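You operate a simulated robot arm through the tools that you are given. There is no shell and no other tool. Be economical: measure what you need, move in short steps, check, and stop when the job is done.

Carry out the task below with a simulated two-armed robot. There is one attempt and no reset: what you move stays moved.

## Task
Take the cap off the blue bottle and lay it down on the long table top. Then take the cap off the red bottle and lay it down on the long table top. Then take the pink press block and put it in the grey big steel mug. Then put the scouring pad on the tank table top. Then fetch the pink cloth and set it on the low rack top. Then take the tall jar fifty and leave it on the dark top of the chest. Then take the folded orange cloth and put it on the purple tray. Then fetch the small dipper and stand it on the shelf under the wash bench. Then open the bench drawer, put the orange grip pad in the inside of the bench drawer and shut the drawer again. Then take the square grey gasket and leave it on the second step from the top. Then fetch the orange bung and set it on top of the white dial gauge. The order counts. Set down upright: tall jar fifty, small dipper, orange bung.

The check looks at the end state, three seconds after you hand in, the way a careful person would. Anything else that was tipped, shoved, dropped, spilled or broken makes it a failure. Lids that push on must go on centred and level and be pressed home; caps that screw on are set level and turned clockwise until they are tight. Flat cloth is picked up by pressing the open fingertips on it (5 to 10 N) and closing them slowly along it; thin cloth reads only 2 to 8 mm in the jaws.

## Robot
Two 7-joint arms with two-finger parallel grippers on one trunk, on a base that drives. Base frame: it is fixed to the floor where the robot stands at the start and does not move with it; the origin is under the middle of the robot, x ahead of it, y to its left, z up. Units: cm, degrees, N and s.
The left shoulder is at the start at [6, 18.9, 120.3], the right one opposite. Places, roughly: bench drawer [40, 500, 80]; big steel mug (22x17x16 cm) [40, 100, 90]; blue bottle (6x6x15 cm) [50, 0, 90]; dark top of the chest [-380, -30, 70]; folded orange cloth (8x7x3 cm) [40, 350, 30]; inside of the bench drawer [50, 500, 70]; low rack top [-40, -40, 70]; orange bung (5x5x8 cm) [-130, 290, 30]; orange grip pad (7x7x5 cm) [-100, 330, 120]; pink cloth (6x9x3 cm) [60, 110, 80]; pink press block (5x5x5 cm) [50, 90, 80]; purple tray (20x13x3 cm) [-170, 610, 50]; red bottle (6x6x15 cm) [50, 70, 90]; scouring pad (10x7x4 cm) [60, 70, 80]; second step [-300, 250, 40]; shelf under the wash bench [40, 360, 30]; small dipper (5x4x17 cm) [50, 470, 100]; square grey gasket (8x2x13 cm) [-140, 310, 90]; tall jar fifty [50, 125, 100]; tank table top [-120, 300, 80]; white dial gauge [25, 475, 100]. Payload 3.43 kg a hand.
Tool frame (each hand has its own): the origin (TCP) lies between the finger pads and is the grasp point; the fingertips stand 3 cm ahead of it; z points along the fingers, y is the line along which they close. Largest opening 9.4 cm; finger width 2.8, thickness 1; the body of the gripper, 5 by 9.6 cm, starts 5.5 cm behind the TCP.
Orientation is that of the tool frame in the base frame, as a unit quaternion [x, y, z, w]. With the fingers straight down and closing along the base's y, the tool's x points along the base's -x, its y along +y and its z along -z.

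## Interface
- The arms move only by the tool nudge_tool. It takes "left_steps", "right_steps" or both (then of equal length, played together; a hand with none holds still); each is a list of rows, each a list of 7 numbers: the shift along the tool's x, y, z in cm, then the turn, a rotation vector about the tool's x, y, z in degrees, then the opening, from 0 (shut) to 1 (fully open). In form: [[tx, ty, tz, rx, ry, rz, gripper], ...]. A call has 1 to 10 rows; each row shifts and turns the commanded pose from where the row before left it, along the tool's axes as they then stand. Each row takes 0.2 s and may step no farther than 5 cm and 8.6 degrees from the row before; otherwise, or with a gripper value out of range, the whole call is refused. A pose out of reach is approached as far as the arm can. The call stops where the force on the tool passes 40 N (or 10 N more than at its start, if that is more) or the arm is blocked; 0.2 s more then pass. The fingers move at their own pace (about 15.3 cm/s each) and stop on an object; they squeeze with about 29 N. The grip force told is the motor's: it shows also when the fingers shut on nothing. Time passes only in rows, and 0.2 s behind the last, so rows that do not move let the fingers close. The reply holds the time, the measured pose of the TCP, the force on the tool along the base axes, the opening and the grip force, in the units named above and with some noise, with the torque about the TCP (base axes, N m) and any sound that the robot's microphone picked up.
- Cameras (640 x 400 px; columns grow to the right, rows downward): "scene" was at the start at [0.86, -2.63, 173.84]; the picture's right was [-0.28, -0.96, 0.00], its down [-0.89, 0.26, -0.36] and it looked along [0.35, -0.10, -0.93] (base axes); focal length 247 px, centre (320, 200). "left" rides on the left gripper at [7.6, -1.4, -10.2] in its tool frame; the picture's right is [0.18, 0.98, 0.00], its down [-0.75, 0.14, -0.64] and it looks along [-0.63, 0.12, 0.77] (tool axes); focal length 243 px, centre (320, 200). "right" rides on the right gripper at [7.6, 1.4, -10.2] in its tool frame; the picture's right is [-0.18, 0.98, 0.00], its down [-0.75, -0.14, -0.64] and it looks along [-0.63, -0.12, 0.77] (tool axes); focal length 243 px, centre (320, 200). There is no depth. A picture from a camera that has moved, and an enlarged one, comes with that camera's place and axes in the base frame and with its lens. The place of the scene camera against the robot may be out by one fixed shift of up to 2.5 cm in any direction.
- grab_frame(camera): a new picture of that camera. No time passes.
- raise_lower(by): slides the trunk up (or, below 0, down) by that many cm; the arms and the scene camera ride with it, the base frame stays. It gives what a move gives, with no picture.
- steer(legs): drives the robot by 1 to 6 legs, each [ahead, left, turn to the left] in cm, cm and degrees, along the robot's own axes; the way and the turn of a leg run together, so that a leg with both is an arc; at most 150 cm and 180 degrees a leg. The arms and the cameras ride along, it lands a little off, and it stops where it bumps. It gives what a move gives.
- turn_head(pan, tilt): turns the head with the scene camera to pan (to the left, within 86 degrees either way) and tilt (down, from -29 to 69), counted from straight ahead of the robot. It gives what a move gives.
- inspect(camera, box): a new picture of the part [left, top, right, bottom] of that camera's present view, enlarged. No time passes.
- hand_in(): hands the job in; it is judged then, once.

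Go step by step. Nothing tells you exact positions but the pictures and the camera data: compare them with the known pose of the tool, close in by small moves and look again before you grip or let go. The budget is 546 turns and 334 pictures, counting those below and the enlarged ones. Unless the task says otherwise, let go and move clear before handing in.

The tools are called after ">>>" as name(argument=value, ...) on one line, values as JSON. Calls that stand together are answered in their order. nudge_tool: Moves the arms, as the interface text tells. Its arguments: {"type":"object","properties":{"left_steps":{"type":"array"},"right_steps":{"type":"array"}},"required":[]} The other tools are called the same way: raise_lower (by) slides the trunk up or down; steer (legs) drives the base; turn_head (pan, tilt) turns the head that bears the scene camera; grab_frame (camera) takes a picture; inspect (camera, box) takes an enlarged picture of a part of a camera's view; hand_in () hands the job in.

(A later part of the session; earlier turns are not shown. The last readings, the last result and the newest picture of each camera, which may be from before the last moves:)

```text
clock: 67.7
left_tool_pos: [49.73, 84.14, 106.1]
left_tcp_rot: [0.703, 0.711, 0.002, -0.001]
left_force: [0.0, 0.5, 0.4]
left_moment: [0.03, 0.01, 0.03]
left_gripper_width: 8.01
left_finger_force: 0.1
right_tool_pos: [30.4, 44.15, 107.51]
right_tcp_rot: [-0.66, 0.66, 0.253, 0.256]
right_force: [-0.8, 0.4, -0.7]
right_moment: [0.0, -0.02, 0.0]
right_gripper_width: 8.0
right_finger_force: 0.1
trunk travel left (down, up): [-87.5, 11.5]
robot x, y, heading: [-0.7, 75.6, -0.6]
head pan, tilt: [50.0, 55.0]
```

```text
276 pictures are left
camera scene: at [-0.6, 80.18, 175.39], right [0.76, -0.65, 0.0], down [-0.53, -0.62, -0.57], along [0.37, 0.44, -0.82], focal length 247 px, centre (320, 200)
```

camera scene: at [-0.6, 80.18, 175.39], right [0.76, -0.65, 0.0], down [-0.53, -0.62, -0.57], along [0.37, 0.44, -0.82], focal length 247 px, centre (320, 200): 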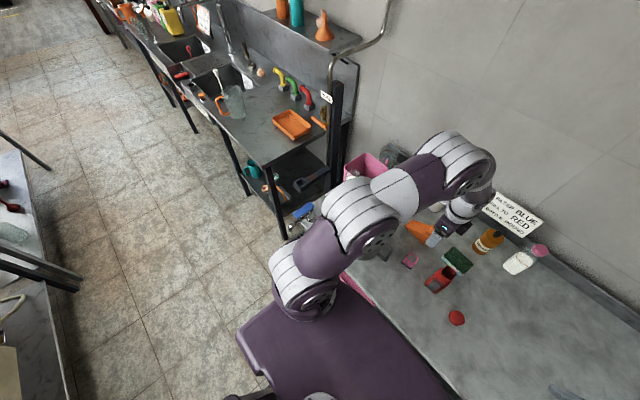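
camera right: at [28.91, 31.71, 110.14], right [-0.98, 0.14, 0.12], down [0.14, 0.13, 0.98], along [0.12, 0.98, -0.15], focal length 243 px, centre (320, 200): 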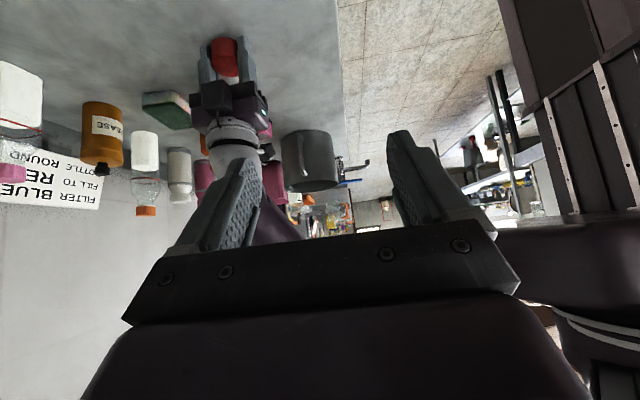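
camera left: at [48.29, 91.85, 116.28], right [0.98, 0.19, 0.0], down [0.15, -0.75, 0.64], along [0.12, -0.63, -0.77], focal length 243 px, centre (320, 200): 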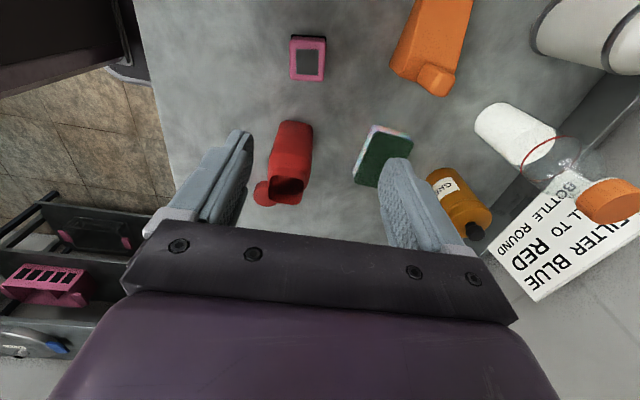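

>>> nudge_tool(left_steps=[[1.8, -1.9, 0, 0, 0, 0, 0.85], [0, 0, 4, 0, 0, -8, 0.85], [0, 0, 4, 0, 0, 0, 0.85], [0, 0, 4, 0, 0, 0, 0.85]])

>>> grab_frame(camera="left")

```text
clock: 68.7
left_tool_pos: [47.94, 86.05, 93.71]
left_tcp_rot: [0.652, 0.758, 0.003, 0.0]
left_force: [-0.1, 0.2, 0.6]
left_moment: [0.02, 0.01, 0.01]
left_gripper_width: 8.0
left_finger_force: 0.0
right_tool_pos: [30.4, 44.21, 107.63]
right_tcp_rot: [-0.659, 0.66, 0.253, 0.255]
right_force: [-0.4, 0.6, -0.1]
right_moment: [0.0, 0.0, -0.03]
right_gripper_width: 7.95
right_finger_force: 0.1
trunk travel left (down, up): [-87.5, 11.5]
robot x, y, heading: [-0.73, 75.6, -0.2]
head pan, tilt: [50.0, 55.0]
```

```text
275 pictures are left
camera left: at [45.36, 93.36, 103.95], right [0.94, 0.33, 0.0], down [0.25, -0.73, 0.64], along [0.21, -0.6, -0.77], focal length 243 px, centre (320, 200)
```

left: 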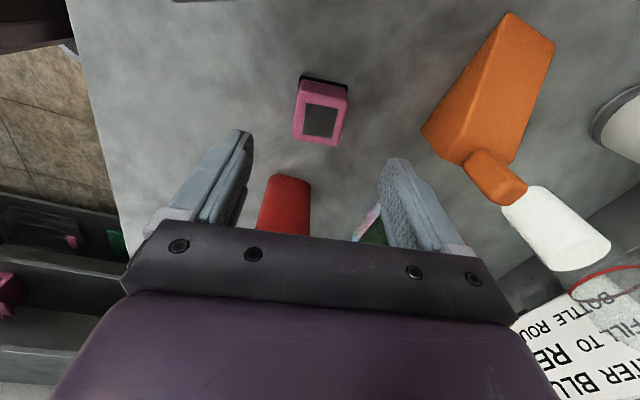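

>>> nudge_tool(left_steps=[[0.4, -0.2, 4, 0, 0, 0, 0.85], [0, 0, 3, 0, 0, 0, 0.85], [0, 0, 2, 0, 0, 0, 0.85], [0, 0, 1.0, 0, 0, 0, 0.85]])

>>> grab_frame(camera="left")

```text
clock: 69.7
left_tool_pos: [47.71, 86.48, 83.94]
left_tcp_rot: [0.652, 0.758, 0.002, 0.0]
left_force: [0.1, 0.2, 0.1]
left_moment: [0.0, -0.03, -0.01]
left_gripper_width: 7.97
left_finger_force: 0.1
right_tool_pos: [30.49, 44.18, 107.71]
right_tcp_rot: [-0.66, 0.66, 0.254, 0.256]
right_force: [-0.1, -0.1, -0.3]
right_moment: [0.02, 0.02, -0.02]
right_gripper_width: 8.02
right_finger_force: 0.1
trunk travel left (down, up): [-87.5, 11.5]
robot x, y, heading: [-0.84, 75.76, -0.4]
head pan, tilt: [50.0, 55.0]
```

```text
274 pictures are left
camera left: at [45.11, 93.78, 94.13], right [0.94, 0.33, 0.0], down [0.25, -0.73, 0.64], along [0.21, -0.6, -0.77], focal length 243 px, centre (320, 200)
```

left: 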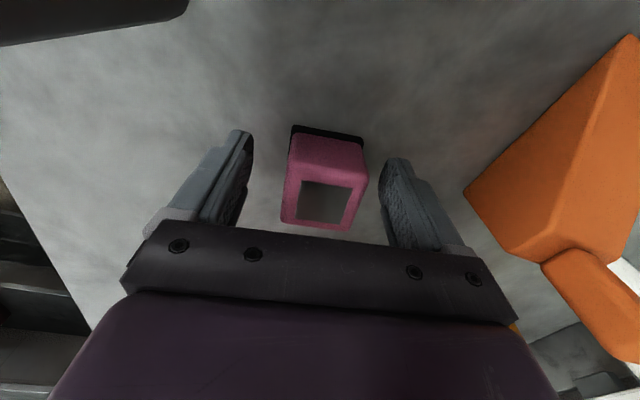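

>>> nudge_tool(left_steps=[[0, 0.2, 0.4, 0, 0, 0, 0.85], [0, 0, 0, 0, 0, 0, 0.6], [0, 0, 0, 0, 0, 0, 0.3], [0, 0, 0, 0, 0, 0, 0], [0, 0, 0, 0, 0, 0, 0], [0, 0, -4, 0, 0, 0, 0], [0, 0, -5, 0, 0, 0, 0], [0, 0, -5, 0, 0, 0, 0], [0, 0, -5, 0, 0, 0, 0], [0, 0, -3, 0, 0, 0, 0]])

>>> grab_frame(camera="left")

```text
clock: 71.9
left_tool_pos: [47.59, 86.05, 105.63]
left_tcp_rot: [0.652, 0.758, 0.003, 0.0]
left_force: [-1.2, 0.1, -1.3]
left_moment: [0.0, -0.02, -0.03]
left_gripper_width: 4.58
left_finger_force: 28.7
right_tool_pos: [30.44, 44.23, 107.51]
right_tcp_rot: [-0.66, 0.66, 0.253, 0.255]
right_force: [0.1, -0.2, -0.9]
right_moment: [0.0, 0.0, 0.0]
right_gripper_width: 7.97
right_finger_force: 0.0
trunk travel left (down, up): [-87.5, 11.5]
robot x, y, heading: [-0.51, 75.95, -0.2]
head pan, tilt: [50.0, 55.0]
```

```text
273 pictures are left
camera left: at [45.06, 93.42, 115.93], right [0.94, 0.33, 0.0], down [0.25, -0.73, 0.64], along [0.21, -0.6, -0.77], focal length 243 px, centre (320, 200)
```

left: 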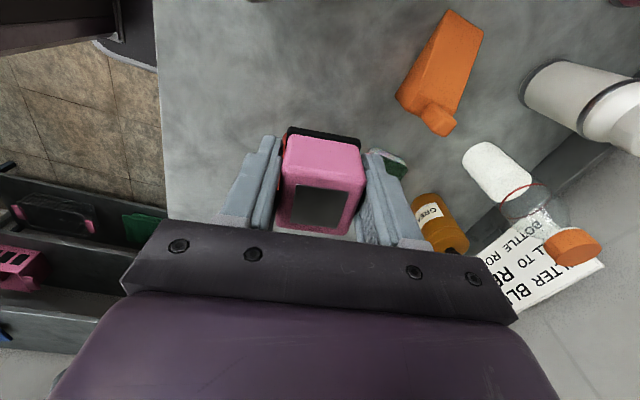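

>>> nudge_tool(left_steps=[[0, 0, -2, 0, 0, 0, 0], [4.08, -1.12, 0, 0, 0, 0, 0], [4.08, -1.12, 0, 0, 0, 0, 0], [4.08, -1.12, 0, 0, 0, 0, 0], [4.08, -1.12, 0, 0, 0, 0, 0], [4.08, -1.12, 0, 0, 0, 0, 0], [0, 0, 0, 0, 7, 0, 0], [0, 0, 0, 0, 7, 0, 0], [0, 0, 0, 0, 7, 0, 0]])

>>> grab_frame(camera="left")

>>> grab_frame(camera="right")

```text
clock: 73.9
left_tool_pos: [39.07, 105.57, 107.78]
left_tcp_rot: [0.64, 0.746, 0.121, -0.139]
left_force: [0.1, 0.3, -1.4]
left_moment: [0.0, 0.01, -0.01]
left_gripper_width: 4.55
left_finger_force: 29.1
right_tool_pos: [30.48, 44.4, 107.69]
right_tcp_rot: [-0.659, 0.66, 0.254, 0.256]
right_force: [-0.6, -1.2, 0.5]
right_moment: [-0.01, 0.01, 0.0]
right_gripper_width: 8.01
right_finger_force: 0.0
trunk travel left (down, up): [-87.5, 11.5]
robot x, y, heading: [-0.64, 75.99, -0.2]
head pan, tilt: [50.0, 55.0]
```

```text
272 pictures are left
camera left: at [37.2, 108.78, 120.07], right [0.95, 0.32, 0.07], down [0.28, -0.9, 0.33], along [0.17, -0.29, -0.94], focal length 243 px, centre (320, 200)
```

left: 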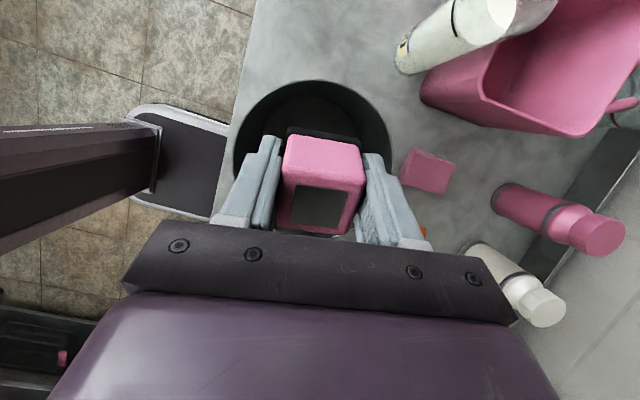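

```text
271 pictures are left
camera right: at [28.92, 31.75, 110.15], right [-0.98, 0.14, 0.12], down [0.14, 0.13, 0.98], along [0.12, 0.98, -0.15], focal length 243 px, centre (320, 200)
```

right: 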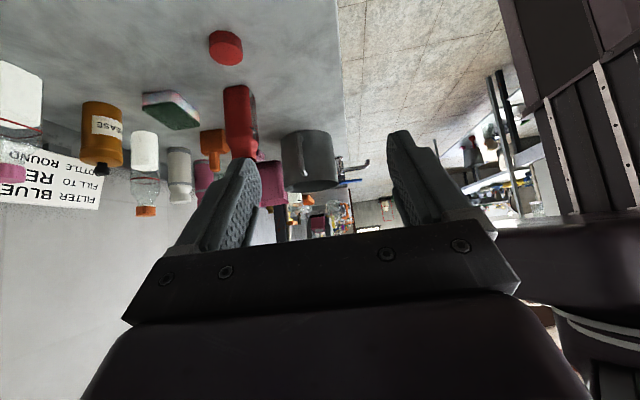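

>>> nudge_tool(left_steps=[[-1.45, 0, 3.73, 0, 0, 0, 0], [-1.45, 0, 3.73, 0, 0, 0, 0], [-1.45, 0, 3.73, 0, 0, 0, 0], [-0.72, 0, 1.87, 0, 0, 0, 0]])

>>> grab_frame(camera="left")

```text
clock: 74.9
left_tool_pos: [39.37, 105.39, 93.62]
left_tcp_rot: [0.641, 0.745, 0.12, -0.139]
left_force: [-0.2, 0.0, -1.6]
left_moment: [-0.01, 0.01, 0.02]
left_gripper_width: 4.59
left_finger_force: 29.0
right_tool_pos: [30.52, 44.23, 107.56]
right_tcp_rot: [-0.659, 0.66, 0.253, 0.256]
right_force: [-1.0, 0.3, -0.2]
right_moment: [-0.01, -0.01, 0.01]
right_gripper_width: 8.01
right_finger_force: 0.1
trunk travel left (down, up): [-87.5, 11.5]
robot x, y, heading: [-0.38, 75.95, -0.4]
head pan, tilt: [50.0, 55.0]
```

```text
270 pictures are left
camera left: at [37.32, 108.63, 105.79], right [0.95, 0.32, 0.07], down [0.28, -0.9, 0.33], along [0.16, -0.29, -0.94], focal length 243 px, centre (320, 200)
```

left: 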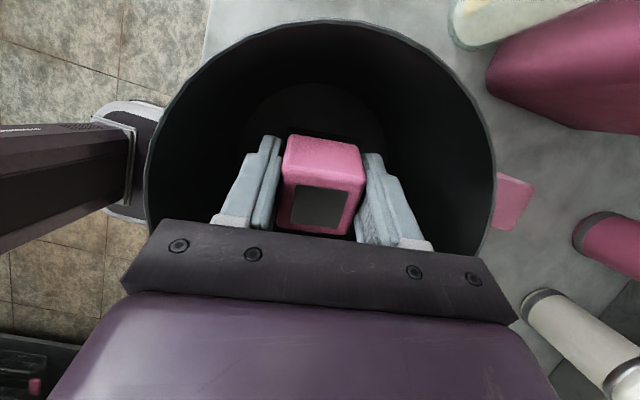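

>>> nudge_tool(left_steps=[[1.2, 0, 0.46, 0, 0, 0, 0], [-1.09, 0, 2.8, 0, 0, 0, 0], [-0.9, 0, 2.3, 0, 0, 0, 0]])

>>> grab_frame(camera="left")

```text
clock: 75.7
left_tool_pos: [39.14, 106.93, 88.29]
left_tcp_rot: [0.642, 0.745, 0.12, -0.138]
left_force: [0.1, -0.1, -1.2]
left_moment: [0.01, 0.01, -0.03]
left_gripper_width: 4.59
left_finger_force: 28.8
right_tool_pos: [30.42, 44.28, 107.65]
right_tcp_rot: [-0.66, 0.661, 0.252, 0.255]
right_force: [0.7, 0.0, -0.7]
right_moment: [-0.01, 0.01, 0.01]
right_gripper_width: 7.98
right_finger_force: 0.0
trunk travel left (down, up): [-87.5, 11.5]
robot x, y, heading: [-0.56, 75.89, -0.2]
head pan, tilt: [50.0, 55.0]
```

```text
269 pictures are left
camera left: at [37.14, 110.09, 100.63], right [0.95, 0.32, 0.07], down [0.28, -0.9, 0.33], along [0.17, -0.29, -0.94], focal length 243 px, centre (320, 200)
```

left: 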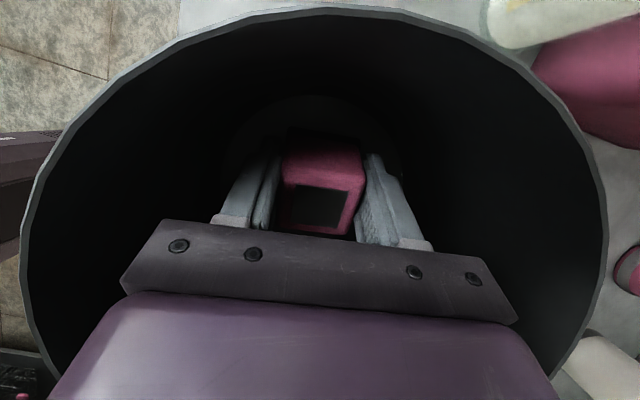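

>>> nudge_tool(left_steps=[[-0.36, 0, 0.93, 0, 0, 0, 0], [-0.36, 0, 0.93, 0, 0, 0, 0]])

```text
clock: 76.3
left_tool_pos: [38.89, 106.86, 86.18]
left_tcp_rot: [0.641, 0.745, 0.12, -0.138]
left_force: [-0.2, -0.4, -2.0]
left_moment: [-0.02, -0.02, 0.0]
left_gripper_width: 4.6
left_finger_force: 28.7
right_tool_pos: [30.46, 44.31, 107.7]
right_tcp_rot: [-0.659, 0.661, 0.253, 0.255]
right_force: [0.0, 0.9, 0.5]
right_moment: [0.0, 0.04, -0.04]
right_gripper_width: 8.0
right_finger_force: 0.1
trunk travel left (down, up): [-87.5, 11.5]
robot x, y, heading: [-0.54, 75.59, -0.1]
head pan, tilt: [50.0, 55.0]
```

>>> nudge_tool(left_steps=[[-0.2, 0, 0.5, 0, 0, 0, 0], [0, 0, 0, 0, 0, 0, 0.35], [0, 0, 0, 0, 0, 0, 0.6], [0, 0, 0, 0, 0, 0, 0.65], [0.9, 0, -2.3, 0, 0, 0, 0.65], [1.45, 0, -3.73, 0, 0, 0, 0.65], [1.45, 0, -3.73, 0, 0, 0, 0.65], [1.45, 0, -3.73, 0, 0, 0, 0.65], [1.45, 0, -3.73, 0, 0, 0, 0.65]])

>>> grab_frame(camera="left")

```text
clock: 78.3
left_tool_pos: [38.78, 106.8, 104.45]
left_tcp_rot: [0.642, 0.745, 0.121, -0.138]
left_force: [-0.6, 0.6, 0.1]
left_moment: [0.0, -0.01, 0.01]
left_gripper_width: 6.13
left_finger_force: 0.1
right_tool_pos: [30.29, 44.2, 107.77]
right_tcp_rot: [-0.659, 0.661, 0.253, 0.256]
right_force: [-0.1, -0.2, -0.5]
right_moment: [0.0, 0.0, -0.01]
right_gripper_width: 8.0
right_finger_force: 0.0
trunk travel left (down, up): [-87.5, 11.5]
robot x, y, heading: [-1.08, 75.56, -0.7]
head pan, tilt: [50.0, 55.0]
```

```text
268 pictures are left
camera left: at [36.79, 109.95, 116.77], right [0.95, 0.32, 0.07], down [0.28, -0.9, 0.33], along [0.17, -0.29, -0.94], focal length 243 px, centre (320, 200)
```

left: 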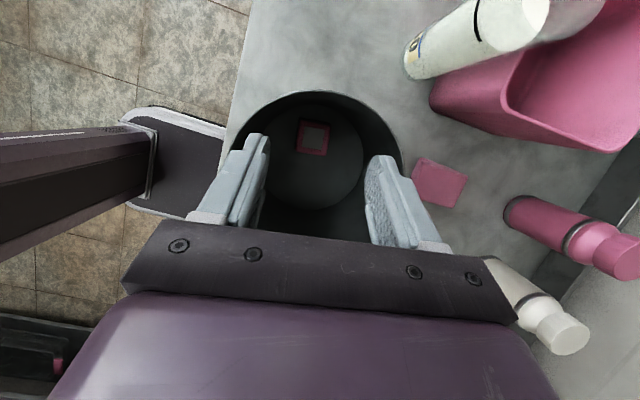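

>>> nudge_tool(left_steps=[[0, 0, -2, 0, -7, 0, 0.8], [0, 0, 0, 0, -7, 0, 0.9], [0, 0, 0, 0, -7, 0, 0.9], [-4.1, 2.2, 0, 0, 0, 0, 0.9], [-4.1, 2.2, 0, 0, 0, 0, 0.9], [-4.1, 2.2, 0, 0, 0, 0, 0.9], [-4.1, 2.2, 0, 0, 0, 0, 0.9], [-4.1, 2.2, 0, 0, 0, 0, 0.9], [-4.1, 2.2, 0, 0, 0, 0, 0.9]])

>>> nudge_tool(left_steps=[[-4, 2.2, 0, 0, 0, 0, 0.9], [-4, 2.2, 0, 0, 0, 0, 0.9], [0, 0, 0, 0, 0, 7.2, 0.9], [0, 0, 0, 0, 0, 7.2, 0.9], [0, 0, 0, 0, 0, 7.2, 0.9], [0, 0, 0, 0, 0, 7.2, 0.9], [0, 0, 0, 0, 0, 7.2, 0.9]])

>>> grab_frame(camera="left")

```text
clock: 80.3
left_tool_pos: [55.98, 83.38, 106.28]
left_tcp_rot: [0.651, 0.759, 0.002, -0.002]
left_force: [0.1, 0.2, -0.6]
left_moment: [0.01, 0.0, 0.0]
left_gripper_width: 8.47
left_finger_force: 0.1
right_tool_pos: [30.48, 44.16, 107.63]
right_tcp_rot: [-0.659, 0.661, 0.253, 0.255]
right_force: [-0.5, -0.4, -0.3]
right_moment: [-0.01, 0.03, 0.0]
right_gripper_width: 7.99
right_finger_force: 0.1
trunk travel left (down, up): [-87.5, 11.5]
robot x, y, heading: [-1.12, 75.93, -0.2]
head pan, tilt: [50.0, 55.0]
```

```text
clock: 81.9
left_tool_pos: [58.16, 78.35, 105.28]
left_tcp_rot: [0.855, 0.519, 0.002, 0.0]
left_force: [-0.3, -1.0, -0.1]
left_moment: [0.02, -0.06, 0.02]
left_gripper_width: 8.48
left_finger_force: 0.0
left hand out of reach, approached as far as the arm can: row 1, 2
right_tool_pos: [30.51, 44.07, 107.63]
right_tcp_rot: [-0.659, 0.661, 0.253, 0.255]
right_force: [0.0, -0.1, -0.1]
right_moment: [0.0, 0.02, 0.03]
right_gripper_width: 8.02
right_finger_force: 0.1
trunk travel left (down, up): [-87.5, 11.5]
robot x, y, heading: [-0.8, 75.71, -0.4]
head pan, tilt: [50.0, 55.0]
```

```text
267 pictures are left
camera left: at [60.4, 85.77, 115.56], right [0.96, -0.29, 0.0], down [-0.22, -0.74, 0.64], along [-0.19, -0.61, -0.77], focal length 243 px, centre (320, 200)
```

left: 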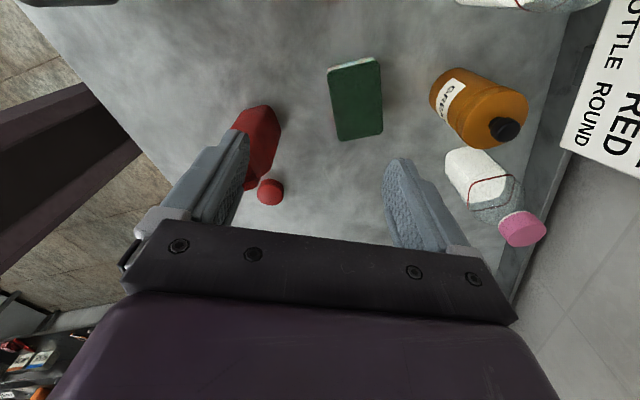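

>>> nudge_tool(left_steps=[[0, -3, 0, 0, 0, -6.3, 0.9], [0, -3, 0, 0, 0, -6.3, 0.9], [0, -2, 0, 0, 0, -6.3, 0.9]])

>>> steer(legs=[[0, -17, 0], [3.5, 0, 0]])

>>> grab_frame(camera="left")

```text
clock: 82.7
left_tool_pos: [50.84, 81.43, 105.36]
left_tcp_rot: [0.756, 0.654, 0.002, -0.001]
left_force: [0.7, 0.1, 0.2]
left_moment: [0.02, 0.0, 0.02]
left_gripper_width: 8.46
left_finger_force: 0.1
right_tool_pos: [30.37, 44.08, 107.62]
right_tcp_rot: [-0.659, 0.66, 0.253, 0.255]
right_force: [0.7, 0.1, -0.1]
right_moment: [0.0, -0.01, 0.02]
right_gripper_width: 7.98
right_finger_force: 0.0
trunk travel left (down, up): [-87.5, 11.5]
robot x, y, heading: [-0.61, 75.6, -0.5]
head pan, tilt: [50.0, 55.0]
```

```text
clock: 84.6
left_tool_pos: [53.8, 64.96, 105.55]
left_tcp_rot: [0.758, 0.652, 0.003, 0.002]
left_force: [0.0, 0.1, 0.2]
left_moment: [-0.01, -0.07, -0.02]
left_gripper_width: 8.47
left_finger_force: 0.0
right_tool_pos: [33.13, 27.7, 107.85]
right_tcp_rot: [-0.659, 0.66, 0.25, 0.258]
right_force: [-0.8, 0.0, 0.6]
right_moment: [0.01, -0.06, -0.04]
right_gripper_width: 7.97
right_finger_force: 0.1
trunk travel left (down, up): [-87.5, 11.5]
robot x, y, heading: [2.63, 59.39, -0.2]
head pan, tilt: [50.0, 55.0]
```

```text
266 pictures are left
camera left: at [53.36, 72.69, 115.82], right [1.0, 0.04, 0.01], down [0.02, -0.77, 0.64], along [0.03, -0.64, -0.77], focal length 243 px, centre (320, 200)
```

left: 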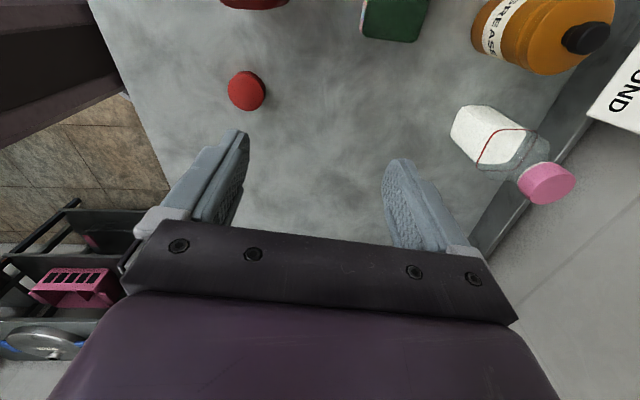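

>>> nudge_tool(left_steps=[[3.6, 2.15, 0, 0, 0, 0, 0.95], [3.6, 2.15, 0, 0, 0, 0, 0.95], [3.6, 2.15, 2, 0, 0, 0, 0.95], [0, 0, 4, 0, 0, 0, 0.95], [0, 0, 4, 0, 0, 0, 0.95]])

>>> grab_frame(camera="left")

```text
clock: 85.8
left_tool_pos: [62.43, 74.95, 95.02]
left_tcp_rot: [0.759, 0.652, 0.002, 0.0]
left_force: [0.3, 0.3, 0.2]
left_moment: [-0.04, 0.0, 0.0]
left_gripper_width: 8.94
left_finger_force: 0.2
right_tool_pos: [33.68, 27.65, 107.71]
right_tcp_rot: [-0.659, 0.661, 0.252, 0.255]
right_force: [-0.2, 0.1, 0.3]
right_moment: [-0.02, 0.02, 0.0]
right_gripper_width: 7.97
right_finger_force: 0.1
trunk travel left (down, up): [-87.5, 11.5]
robot x, y, heading: [2.7, 59.25, -0.1]
head pan, tilt: [50.0, 55.0]
```

```text
265 pictures are left
camera left: at [62.07, 82.68, 105.27], right [1.0, 0.04, 0.0], down [0.03, -0.77, 0.64], along [0.02, -0.64, -0.77], focal length 243 px, centre (320, 200)
```

left: 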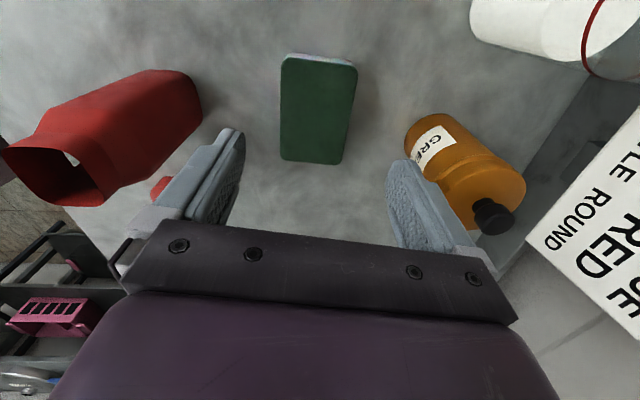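

>>> nudge_tool(left_steps=[[0, -0.4, 4, 0, 0, 0, 0.95], [0, 0, 4, 0, 0, 0, 0.95], [0, 0, 2, 0, 0, 0, 0.95], [0, 0, 1.2, 0, 0, 0, 0.95]])

>>> grab_frame(camera="left")

```text
clock: 86.8
left_tool_pos: [61.77, 74.84, 84.02]
left_tcp_rot: [0.758, 0.652, 0.002, -0.001]
left_force: [0.6, -0.5, 0.5]
left_moment: [-0.04, -0.01, 0.0]
left_gripper_width: 8.93
left_finger_force: 0.0
right_tool_pos: [33.75, 27.7, 107.73]
right_tcp_rot: [-0.659, 0.661, 0.252, 0.255]
right_force: [0.3, -0.2, 0.2]
right_moment: [-0.05, 0.02, -0.02]
right_gripper_width: 8.0
right_finger_force: 0.1
trunk travel left (down, up): [-87.5, 11.5]
robot x, y, heading: [2.3, 59.08, -0.3]
head pan, tilt: [50.0, 55.0]
```

```text
264 pictures are left
camera left: at [61.5, 82.52, 94.26], right [1.0, 0.04, 0.0], down [0.03, -0.77, 0.64], along [0.02, -0.64, -0.77], focal length 243 px, centre (320, 200)
```

left: 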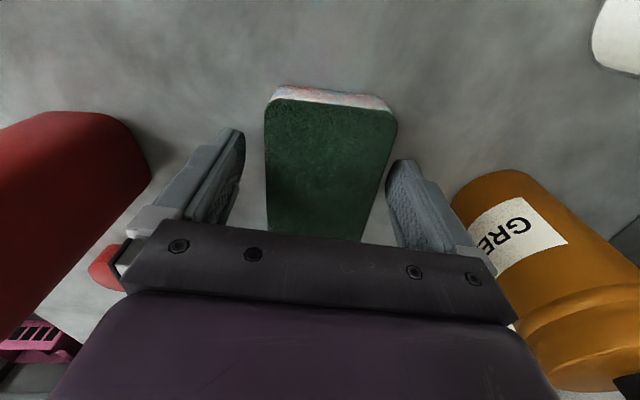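

>>> nudge_tool(left_steps=[[0, 0, 0.3, 0, 0, 0, 0.95], [0, 0, 0, 0, 0, 0, 0.7], [0, 0, 0, 0, 0, 0, 0.5], [0, 0, 0, 0, 0, 0, 0], [0, 0, 0, 0, 0, 0, 0], [0, 0, -4, 0, 0, 0, 0], [0, 0, -5, 0, 0, 0, 0], [0, 0, -5, 0, 0, 0, 0], [0, 0, -5, 0, 0, 0, 0]])

>>> grab_frame(camera="left")

```text
clock: 88.8
left_tool_pos: [61.52, 74.39, 102.81]
left_tcp_rot: [0.758, 0.652, 0.001, -0.001]
left_force: [-0.8, -0.2, -0.4]
left_moment: [0.07, 0.0, 0.0]
left_gripper_width: 6.29
left_finger_force: 28.8
right_tool_pos: [33.53, 27.66, 107.63]
right_tcp_rot: [-0.659, 0.661, 0.252, 0.256]
right_force: [0.7, 0.0, 0.3]
right_moment: [-0.01, -0.03, -0.02]
right_gripper_width: 7.96
right_finger_force: 0.1
trunk travel left (down, up): [-87.5, 11.5]
robot x, y, heading: [2.65, 59.56, -0.1]
head pan, tilt: [50.0, 55.0]
```

```text
263 pictures are left
camera left: at [61.21, 82.18, 113.04], right [1.0, 0.04, 0.0], down [0.03, -0.77, 0.64], along [0.02, -0.64, -0.77], focal length 243 px, centre (320, 200)
```

left: 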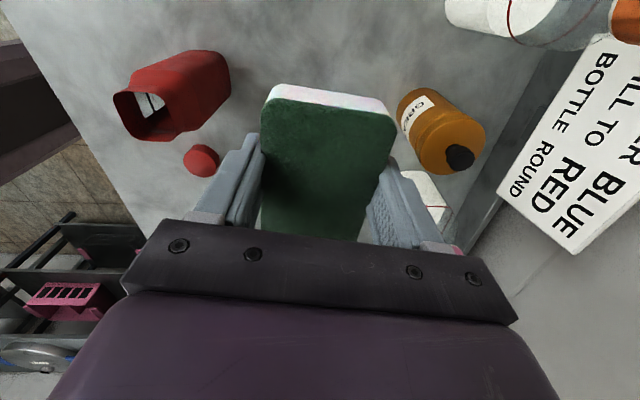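

>>> nudge_tool(left_steps=[[0, -4, -1, 0, 0, 0, 0], [0, -4, -1, 0, 0, 0, 0], [0, -4, -1, 0, 0, 0, 0], [0, -4, -1, 0, 0, 0, 0], [0, -4, 0, 0, 0, 0, 0], [0, -4, 0, 0, 0, 0, 0]])

>>> steer(legs=[[-40, 0, 0]])

>>> turn_head(pan=86, tilt=25)

>>> grab_frame(camera="scene")

```text
clock: 90.2
left_tool_pos: [37.64, 78.45, 106.92]
left_tcp_rot: [0.758, 0.652, 0.002, 0.0]
left_force: [-0.2, 0.8, -1.1]
left_moment: [0.0, -0.04, 0.01]
left_gripper_width: 6.28
left_finger_force: 29.1
right_tool_pos: [33.58, 27.6, 107.76]
right_tcp_rot: [-0.659, 0.661, 0.252, 0.256]
right_force: [-0.9, -0.2, 0.7]
right_moment: [0.03, -0.01, -0.01]
right_gripper_width: 7.99
right_finger_force: 0.1
trunk travel left (down, up): [-87.5, 11.5]
robot x, y, heading: [2.88, 59.22, -0.5]
head pan, tilt: [50.0, 55.0]
```

```text
clock: 92.7
left_tool_pos: [-2.39, 78.45, 106.89]
left_tcp_rot: [0.761, 0.649, 0.001, -0.001]
left_force: [0.1, -0.1, -0.6]
left_moment: [-0.01, -0.01, 0.04]
left_gripper_width: 6.3
left_finger_force: 29.1
right_tool_pos: [-6.94, 27.83, 107.71]
right_tcp_rot: [-0.657, 0.663, 0.252, 0.256]
right_force: [0.1, 0.1, 0.8]
right_moment: [-0.03, -0.01, -0.01]
right_gripper_width: 7.99
right_finger_force: 0.0
trunk travel left (down, up): [-87.5, 11.5]
robot x, y, heading: [-38.01, 59.18, -0.7]
head pan, tilt: [50.0, 55.0]
```

```text
clock: 93.8
left_tool_pos: [-2.47, 78.52, 106.88]
left_tcp_rot: [0.76, 0.65, 0.001, -0.001]
left_force: [-0.4, 1.1, -0.2]
left_moment: [-0.01, -0.01, 0.02]
left_gripper_width: 6.3
left_finger_force: 29.0
right_tool_pos: [-7.0, 27.81, 107.53]
right_tcp_rot: [-0.656, 0.664, 0.252, 0.257]
right_force: [-0.4, 0.3, 0.3]
right_moment: [0.02, 0.0, 0.0]
right_gripper_width: 7.98
right_finger_force: 0.1
trunk travel left (down, up): [-87.5, 11.5]
robot x, y, heading: [-37.98, 59.38, -0.6]
head pan, tilt: [85.9, 25.0]
```

```text
262 pictures are left
camera scene: at [-41.6, 67.74, 179.78], right [1.0, -0.08, 0.0], down [-0.04, -0.42, -0.91], along [0.08, 0.9, -0.42], focal length 247 px, centre (320, 200)
```

scene: 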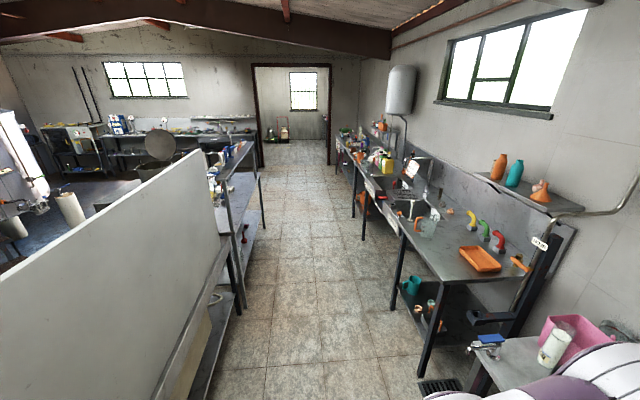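

>>> steer(legs=[[0, 0, 90]])

>>> turn_head(pan=25, tilt=25)

>>> grab_frame(camera="scene")

```text
clock: 98.0
left_tool_pos: [-56.58, 95.11, 106.86]
left_tcp_rot: [0.081, 0.997, 0.002, -0.002]
left_force: [0.2, 0.5, -0.1]
left_moment: [-0.01, 0.0, 0.02]
left_gripper_width: 6.31
left_finger_force: 28.7
right_tool_pos: [-5.88, 90.29, 107.75]
right_tcp_rot: [0.933, -0.008, -0.36, -0.004]
right_force: [0.0, 0.7, -0.3]
right_moment: [0.0, 0.0, -0.01]
right_gripper_width: 8.0
right_finger_force: 0.0
trunk travel left (down, up): [-87.5, 11.5]
robot x, y, heading: [-38.08, 59.34, 89.1]
head pan, tilt: [85.9, 25.0]
```

```text
clock: 99.3
left_tool_pos: [-56.65, 95.17, 106.95]
left_tcp_rot: [0.081, 0.997, 0.001, -0.002]
left_force: [-0.7, -0.7, -0.1]
left_moment: [0.01, 0.01, -0.03]
left_gripper_width: 6.29
left_finger_force: 29.3
right_tool_pos: [-5.96, 90.29, 107.73]
right_tcp_rot: [0.933, -0.007, -0.36, -0.005]
right_force: [1.0, 0.1, -0.4]
right_moment: [-0.04, 0.0, -0.01]
right_gripper_width: 8.01
right_finger_force: 0.0
trunk travel left (down, up): [-87.5, 11.5]
robot x, y, heading: [-38.13, 59.44, 89.1]
head pan, tilt: [25.0, 25.0]
```

```text
261 pictures are left
camera scene: at [-40.3, 60.93, 179.78], right [0.91, 0.41, 0.0], down [0.17, -0.39, -0.91], along [-0.37, 0.83, -0.42], focal length 247 px, centre (320, 200)
```

scene: 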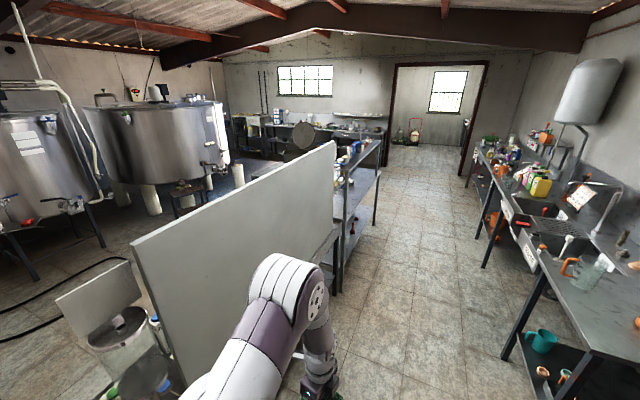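

>>> steer(legs=[[120, 0, 0], [118, 0, 0]])

>>> turn_head(pan=70, tilt=40)

>>> grab_frame(camera="scene")

```text
clock: 110.9
left_tool_pos: [-57.28, 331.17, 106.8]
left_tcp_rot: [0.073, 0.997, 0.002, -0.002]
left_force: [-0.3, -1.1, -0.9]
left_moment: [0.0, -0.01, -0.02]
left_gripper_width: 6.34
left_finger_force: 28.9
right_tool_pos: [-6.42, 327.24, 107.72]
right_tcp_rot: [0.933, 0.001, -0.36, -0.001]
right_force: [0.3, -0.3, -1.5]
right_moment: [0.0, 0.0, -0.01]
right_gripper_width: 7.98
right_finger_force: 0.2
trunk travel left (down, up): [-87.5, 11.5]
robot x, y, heading: [-37.75, 296.21, 89.8]
head pan, tilt: [25.0, 25.0]
```

```text
clock: 112.0
left_tool_pos: [-57.15, 331.25, 107.01]
left_tcp_rot: [0.072, 0.997, 0.001, -0.001]
left_force: [0.6, -0.4, -0.1]
left_moment: [0.01, 0.02, -0.03]
left_gripper_width: 6.31
left_finger_force: 28.5
right_tool_pos: [-6.45, 327.18, 107.71]
right_tcp_rot: [0.933, 0.002, -0.359, 0.0]
right_force: [-0.5, -0.4, -0.6]
right_moment: [0.04, 0.03, -0.01]
right_gripper_width: 7.99
right_finger_force: 0.1
trunk travel left (down, up): [-87.5, 11.5]
robot x, y, heading: [-37.93, 295.94, 90.2]
head pan, tilt: [70.0, 40.0]
```

```text
260 pictures are left
camera scene: at [-44.35, 291.89, 177.45], right [0.34, 0.94, 0.0], down [0.6, -0.22, -0.77], along [-0.72, 0.26, -0.64], focal length 247 px, centre (320, 200)
```

scene: 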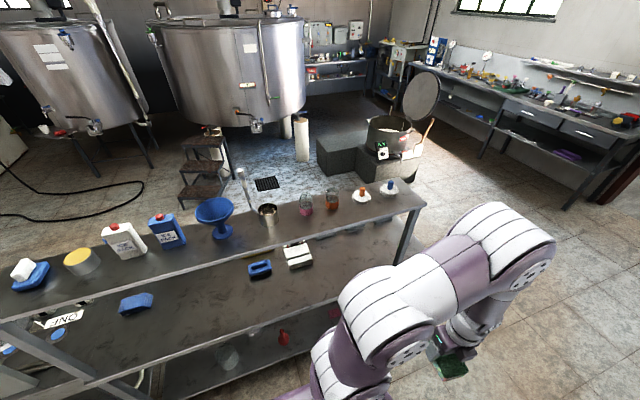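

>>> steer(legs=[[0, 0, 90], [0, 10, 0]])

>>> turn_head(pan=0, tilt=45)

>>> grab_frame(camera="scene")

>>> grab_frame(camera="left")

```text
clock: 117.1
left_tool_pos: [-71.94, 265.39, 106.84]
left_tcp_rot: [-0.667, 0.745, -0.001, -0.003]
left_force: [-1.0, 0.7, -0.5]
left_moment: [-0.01, 0.0, 0.0]
left_gripper_width: 6.27
left_finger_force: 28.5
right_tool_pos: [-69.92, 316.31, 107.66]
right_tcp_rot: [0.648, 0.672, -0.25, 0.257]
right_force: [-0.2, -0.2, 0.4]
right_moment: [0.0, -0.03, -0.01]
right_gripper_width: 8.0
right_finger_force: 0.0
trunk travel left (down, up): [-87.5, 11.5]
robot x, y, heading: [-37.26, 285.82, -178.1]
head pan, tilt: [70.0, 40.0]
```

```text
clock: 118.5
left_tool_pos: [-72.05, 265.36, 106.93]
left_tcp_rot: [-0.667, 0.745, 0.0, -0.002]
left_force: [0.0, -0.2, -0.2]
left_moment: [-0.01, 0.01, 0.01]
left_gripper_width: 6.27
left_finger_force: 28.4
right_tool_pos: [-69.86, 316.21, 107.74]
right_tcp_rot: [0.648, 0.671, -0.251, 0.257]
right_force: [1.1, 0.3, 0.3]
right_moment: [-0.01, -0.04, 0.03]
right_gripper_width: 7.96
right_finger_force: 0.1
trunk travel left (down, up): [-87.5, 11.5]
robot x, y, heading: [-37.4, 285.94, -178.1]
head pan, tilt: [0.0, 45.0]
```

```text
259 pictures are left
camera scene: at [-38.19, 284.7, 176.73], right [-0.03, 1.0, 0.0], down [0.71, 0.02, -0.71], along [-0.71, -0.02, -0.71], focal length 247 px, centre (320, 200)
```

scene: 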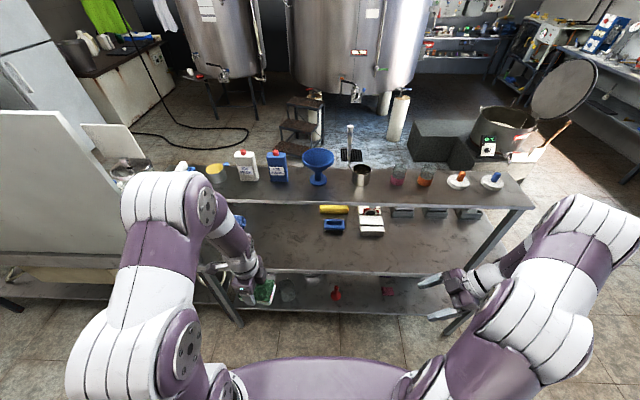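

```text
258 pictures are left
camera left: at [-71.5, 257.66, 117.16], right [-1.0, -0.07, 0.0], down [-0.06, 0.77, 0.64], along [-0.05, 0.64, -0.77], focal length 243 px, centre (320, 200)
```

left: 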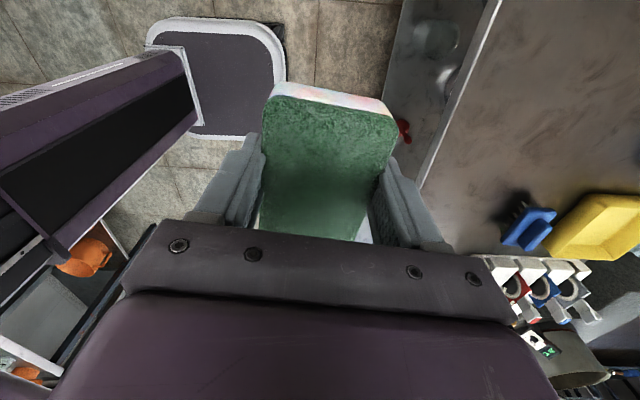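

>>> nudge_tool(left_steps=[[0, 0, 0, 0, 0, -8.5, 0], [0, 0, 0, 0, 0, -8.5, 0], [0, 0, 0, 0, 0, -8.5, 0], [0, 0, 0, 0, 0, -8.5, 0], [0, 0, 0, 0, 0, -8.5, 0], [0, 0, 0, 0, 0, -8.5, 0], [0, 0, 0, 0, 0, -8.5, 0], [0, 0, 0, 0, 0, -8.5, 0], [0, 0, 0, 0, 0, -8.5, 0], [0, 0, 0, 0, 0, -8.5, 0]])

>>> nudge_tool(left_steps=[[0, 0, 0, 0, 0, -8.5, 0], [0, 0, 0, 0, -7, 0, 0], [0, 0, 0, 0, -7, 0, 0], [0, 0, 0, 0, -7, 0, 0], [0, 0, 0, 0, -7, 0, 0], [0, 0, 0, 0, -7, 0, 0]])

>>> grab_frame(camera="left")

```text
clock: 120.7
left_tool_pos: [-71.98, 265.43, 106.76]
left_tcp_rot: [0.995, -0.097, 0.0, 0.002]
left_force: [-0.4, 0.2, 0.2]
left_moment: [-0.02, 0.04, 0.0]
left_gripper_width: 6.32
left_finger_force: 29.3
right_tool_pos: [-69.81, 316.24, 107.67]
right_tcp_rot: [0.648, 0.672, -0.25, 0.257]
right_force: [0.3, -0.7, 0.1]
right_moment: [0.0, 0.03, 0.0]
right_gripper_width: 8.02
right_finger_force: 0.0
trunk travel left (down, up): [-87.5, 11.5]
robot x, y, heading: [-37.54, 285.76, -178.1]
head pan, tilt: [0.0, 45.0]
```

```text
clock: 122.1
left_tool_pos: [-71.81, 265.5, 106.9]
left_tcp_rot: [0.953, -0.024, -0.303, -0.006]
left_force: [-0.3, 0.0, -0.3]
left_moment: [-0.02, 0.03, 0.02]
left_gripper_width: 6.29
left_finger_force: 28.9
left hand out of reach, approached as far as the arm can: row 4
right_tool_pos: [-69.71, 316.24, 107.73]
right_tcp_rot: [0.648, 0.672, -0.251, 0.257]
right_force: [0.1, 0.1, 0.5]
right_moment: [-0.01, 0.0, -0.01]
right_gripper_width: 8.0
right_finger_force: 0.0
trunk travel left (down, up): [-87.5, 11.5]
robot x, y, heading: [-37.47, 285.97, -178.2]
head pan, tilt: [0.0, 45.0]
```

```text
257 pictures are left
camera left: at [-59.78, 266.27, 110.87], right [0.1, -0.99, -0.1], down [-0.25, -0.13, 0.96], along [-0.96, -0.07, -0.26], focal length 243 px, centre (320, 200)
```

left: 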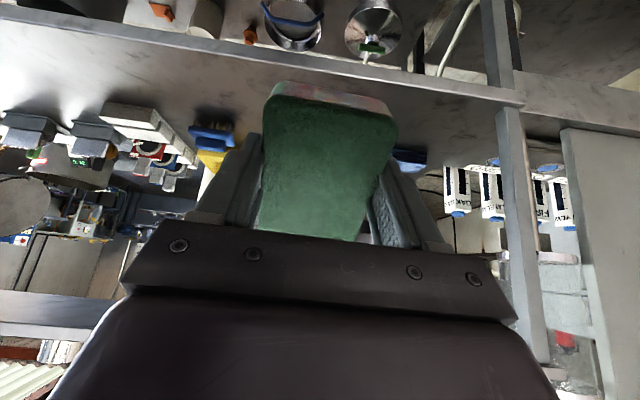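

>>> nudge_tool(left_steps=[[1.88, 0, 2.66, 0, 0, 0, 0], [1.88, 0, 2.66, 0, 0, 0, 0], [1.88, 0, 2.66, 0, 0, 0, 0], [1.88, 0, 2.66, 0, 0, 0, 0]])

>>> steer(legs=[[15, 0, 0]])

>>> grab_frame(camera="left")

>>> grab_frame(camera="scene")

```text
clock: 123.1
left_tool_pos: [-72.27, 265.37, 93.85]
left_tcp_rot: [0.954, -0.024, -0.3, -0.007]
left_force: [-0.3, 0.2, -1.2]
left_moment: [0.01, 0.0, -0.02]
left_gripper_width: 6.32
left_finger_force: 29.8
right_tool_pos: [-69.93, 316.2, 107.66]
right_tcp_rot: [0.648, 0.672, -0.25, 0.258]
right_force: [0.1, 0.3, -0.3]
right_moment: [0.02, 0.0, -0.01]
right_gripper_width: 7.98
right_finger_force: 0.1
trunk travel left (down, up): [-87.5, 11.5]
robot x, y, heading: [-37.59, 285.78, -178.2]
head pan, tilt: [0.0, 45.0]
```

```text
clock: 124.4
left_tool_pos: [-86.64, 264.97, 94.17]
left_tcp_rot: [0.953, -0.025, -0.302, -0.005]
left_force: [0.4, -0.8, -0.1]
left_moment: [-0.02, 0.0, 0.0]
left_gripper_width: 6.31
left_finger_force: 29.0
right_tool_pos: [-84.25, 315.76, 107.83]
right_tcp_rot: [0.648, 0.672, -0.251, 0.257]
right_force: [-0.4, -0.3, 0.3]
right_moment: [0.02, 0.0, -0.02]
right_gripper_width: 7.97
right_finger_force: 0.0
trunk travel left (down, up): [-87.5, 11.5]
robot x, y, heading: [-52.17, 285.19, -177.9]
head pan, tilt: [0.0, 45.0]
```

```text
256 pictures are left
camera left: at [-74.48, 265.77, 98.06], right [0.1, -0.99, -0.1], down [-0.25, -0.12, 0.96], along [-0.96, -0.07, -0.26], focal length 243 px, centre (320, 200)
```

left: 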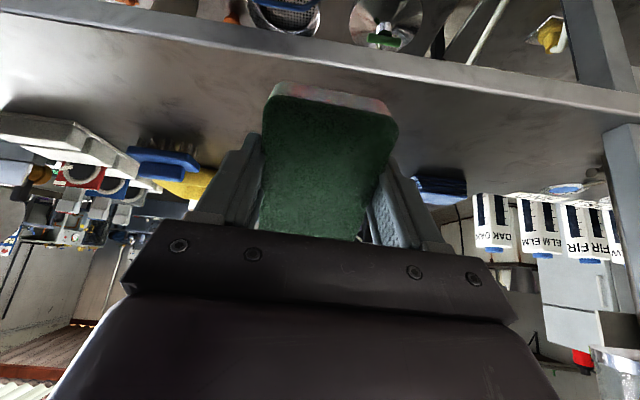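

```text
255 pictures are left
camera scene: at [-52.45, 284.27, 176.73], right [-0.03, 1.0, 0.0], down [0.71, 0.02, -0.71], along [-0.71, -0.02, -0.71], focal length 247 px, centre (320, 200)
```

scene: 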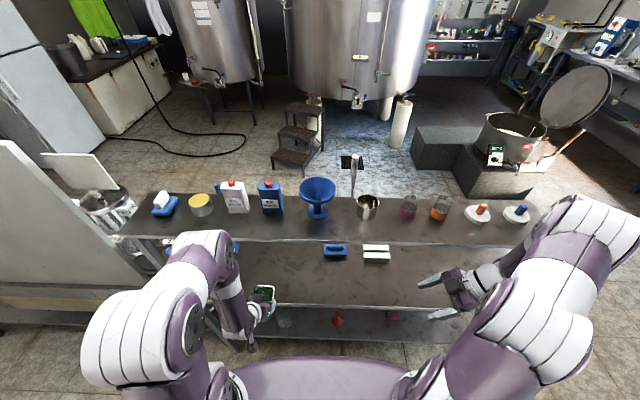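

>>> nudge_tool(left_steps=[[-3.5, -0.6, 2.48, 0, 0, 0, 0], [-3.5, -0.6, 2.48, 0, 0, 0, 0], [-3.5, -0.6, 2.48, 0, 0, 0, 0], [1.73, 0, 2.45, 0, 0, 0, 0], [1.73, 0, 2.45, 0, 0, 0, 0]])

>>> grab_frame(camera="left")

```text
clock: 125.6
left_tool_pos: [-99.31, 267.13, 87.91]
left_tcp_rot: [0.953, -0.025, -0.302, -0.005]
left_force: [0.3, 0.4, -0.5]
left_moment: [-0.03, 0.01, 0.0]
left_gripper_width: 6.26
left_finger_force: 29.6
right_tool_pos: [-84.32, 315.72, 107.54]
right_tcp_rot: [0.648, 0.672, -0.25, 0.258]
right_force: [-0.3, 0.2, 0.2]
right_moment: [-0.02, -0.03, 0.01]
right_gripper_width: 7.99
right_finger_force: 0.0
trunk travel left (down, up): [-87.5, 11.5]
robot x, y, heading: [-52.53, 286.01, -177.9]
head pan, tilt: [0.0, 45.0]
```

```text
254 pictures are left
camera left: at [-87.16, 267.95, 91.94], right [0.1, -0.99, -0.1], down [-0.25, -0.12, 0.96], along [-0.96, -0.07, -0.26], focal length 243 px, centre (320, 200)
```

left: 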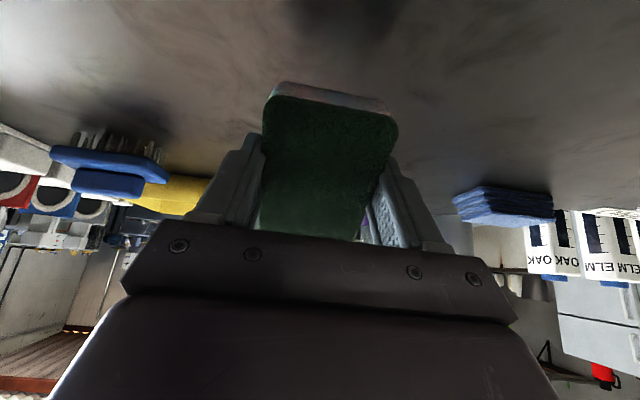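

>>> nudge_tool(left_steps=[[0.58, 0, 0.82, 0, 0, 0, 0], [0.29, 0, 0.41, 0, 0, 0, 0]])

>>> nudge_tool(left_steps=[[0.23, 0, 0.33, 0, 0, 0, 0], [0, 0, 0, 0, 0, 0, 0]])

```text
clock: 126.2
left_tool_pos: [-99.37, 267.28, 86.35]
left_tcp_rot: [0.953, -0.025, -0.302, -0.006]
left_force: [0.0, -0.5, 0.0]
left_moment: [-0.01, -0.01, -0.01]
left_gripper_width: 6.29
left_finger_force: 29.2
right_tool_pos: [-84.42, 315.82, 107.75]
right_tcp_rot: [0.648, 0.672, -0.25, 0.258]
right_force: [-0.4, -0.3, -0.6]
right_moment: [0.0, 0.0, 0.02]
right_gripper_width: 7.99
right_finger_force: 0.1
trunk travel left (down, up): [-87.5, 11.5]
robot x, y, heading: [-51.91, 285.14, -178.0]
head pan, tilt: [0.0, 45.0]
```

```text
clock: 126.8
left_tool_pos: [-99.4, 267.28, 86.13]
left_tcp_rot: [0.953, -0.026, -0.301, -0.005]
left_force: [-0.2, 0.8, -0.4]
left_moment: [-0.04, 0.0, 0.02]
left_gripper_width: 6.28
left_finger_force: 29.3
right_tool_pos: [-84.24, 315.8, 107.63]
right_tcp_rot: [0.648, 0.672, -0.25, 0.257]
right_force: [0.2, -0.1, -0.7]
right_moment: [-0.02, -0.02, 0.02]
right_gripper_width: 7.98
right_finger_force: 0.0
trunk travel left (down, up): [-87.5, 11.5]
robot x, y, heading: [-52.13, 285.53, -178.0]
head pan, tilt: [0.0, 45.0]
```

Slowly closing the last gap until the pad's near edge touches.

>>> nudge_tool(left_steps=[[0.23, 0, 0.33, 0, 0, 0, 0], [0, 0, 0, 0, 0, 0, 0]])

>>> nudge_tool(left_steps=[[0.23, 0, 0.33, 0, 0, 0, 0], [0, 0, 0, 0, 0, 0, 0]])

>>> nudge_tool(left_steps=[[0.23, 0, 0.33, 0, 0, 0, 0], [0, 0, 0, 0, 0, 0, 0]])

```text
clock: 127.4
left_tool_pos: [-99.38, 267.26, 85.66]
left_tcp_rot: [0.953, -0.024, -0.301, -0.005]
left_force: [0.7, 0.8, 0.4]
left_moment: [0.02, 0.0, 0.0]
left_gripper_width: 6.28
left_finger_force: 29.1
right_tool_pos: [-84.35, 315.84, 107.66]
right_tcp_rot: [0.649, 0.671, -0.251, 0.257]
right_force: [0.6, 0.3, -1.2]
right_moment: [0.0, 0.01, 0.01]
right_gripper_width: 7.98
right_finger_force: 0.1
trunk travel left (down, up): [-87.5, 11.5]
robot x, y, heading: [-51.92, 285.38, -178.3]
head pan, tilt: [0.0, 45.0]
```

```text
clock: 128.0
left_tool_pos: [-99.59, 267.4, 85.32]
left_tcp_rot: [0.953, -0.025, -0.301, -0.006]
left_force: [1.3, -0.8, 6.1]
left_moment: [0.09, -0.17, -0.03]
left_gripper_width: 6.33
left_finger_force: 29.2
right_tool_pos: [-84.27, 315.76, 107.64]
right_tcp_rot: [0.648, 0.672, -0.251, 0.256]
right_force: [0.2, 0.5, 0.3]
right_moment: [0.01, 0.0, 0.0]
right_gripper_width: 8.0
right_finger_force: 0.1
trunk travel left (down, up): [-87.5, 11.5]
robot x, y, heading: [-52.05, 285.36, -178.0]
head pan, tilt: [0.0, 45.0]
```

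```text
clock: 128.6
left_tool_pos: [-99.55, 267.34, 85.35]
left_tcp_rot: [0.952, -0.026, -0.305, -0.006]
left_force: [-0.4, -2.2, 27.7]
left_moment: [0.05, -0.32, -0.05]
left_gripper_width: 6.3
left_finger_force: 29.3
right_tool_pos: [-84.18, 315.89, 107.69]
right_tcp_rot: [0.648, 0.671, -0.252, 0.257]
right_force: [-0.8, 0.2, 0.6]
right_moment: [-0.01, -0.01, 0.0]
right_gripper_width: 8.01
right_finger_force: 0.1
trunk travel left (down, up): [-87.5, 11.5]
robot x, y, heading: [-51.92, 285.65, -178.2]
head pan, tilt: [0.0, 45.0]
```

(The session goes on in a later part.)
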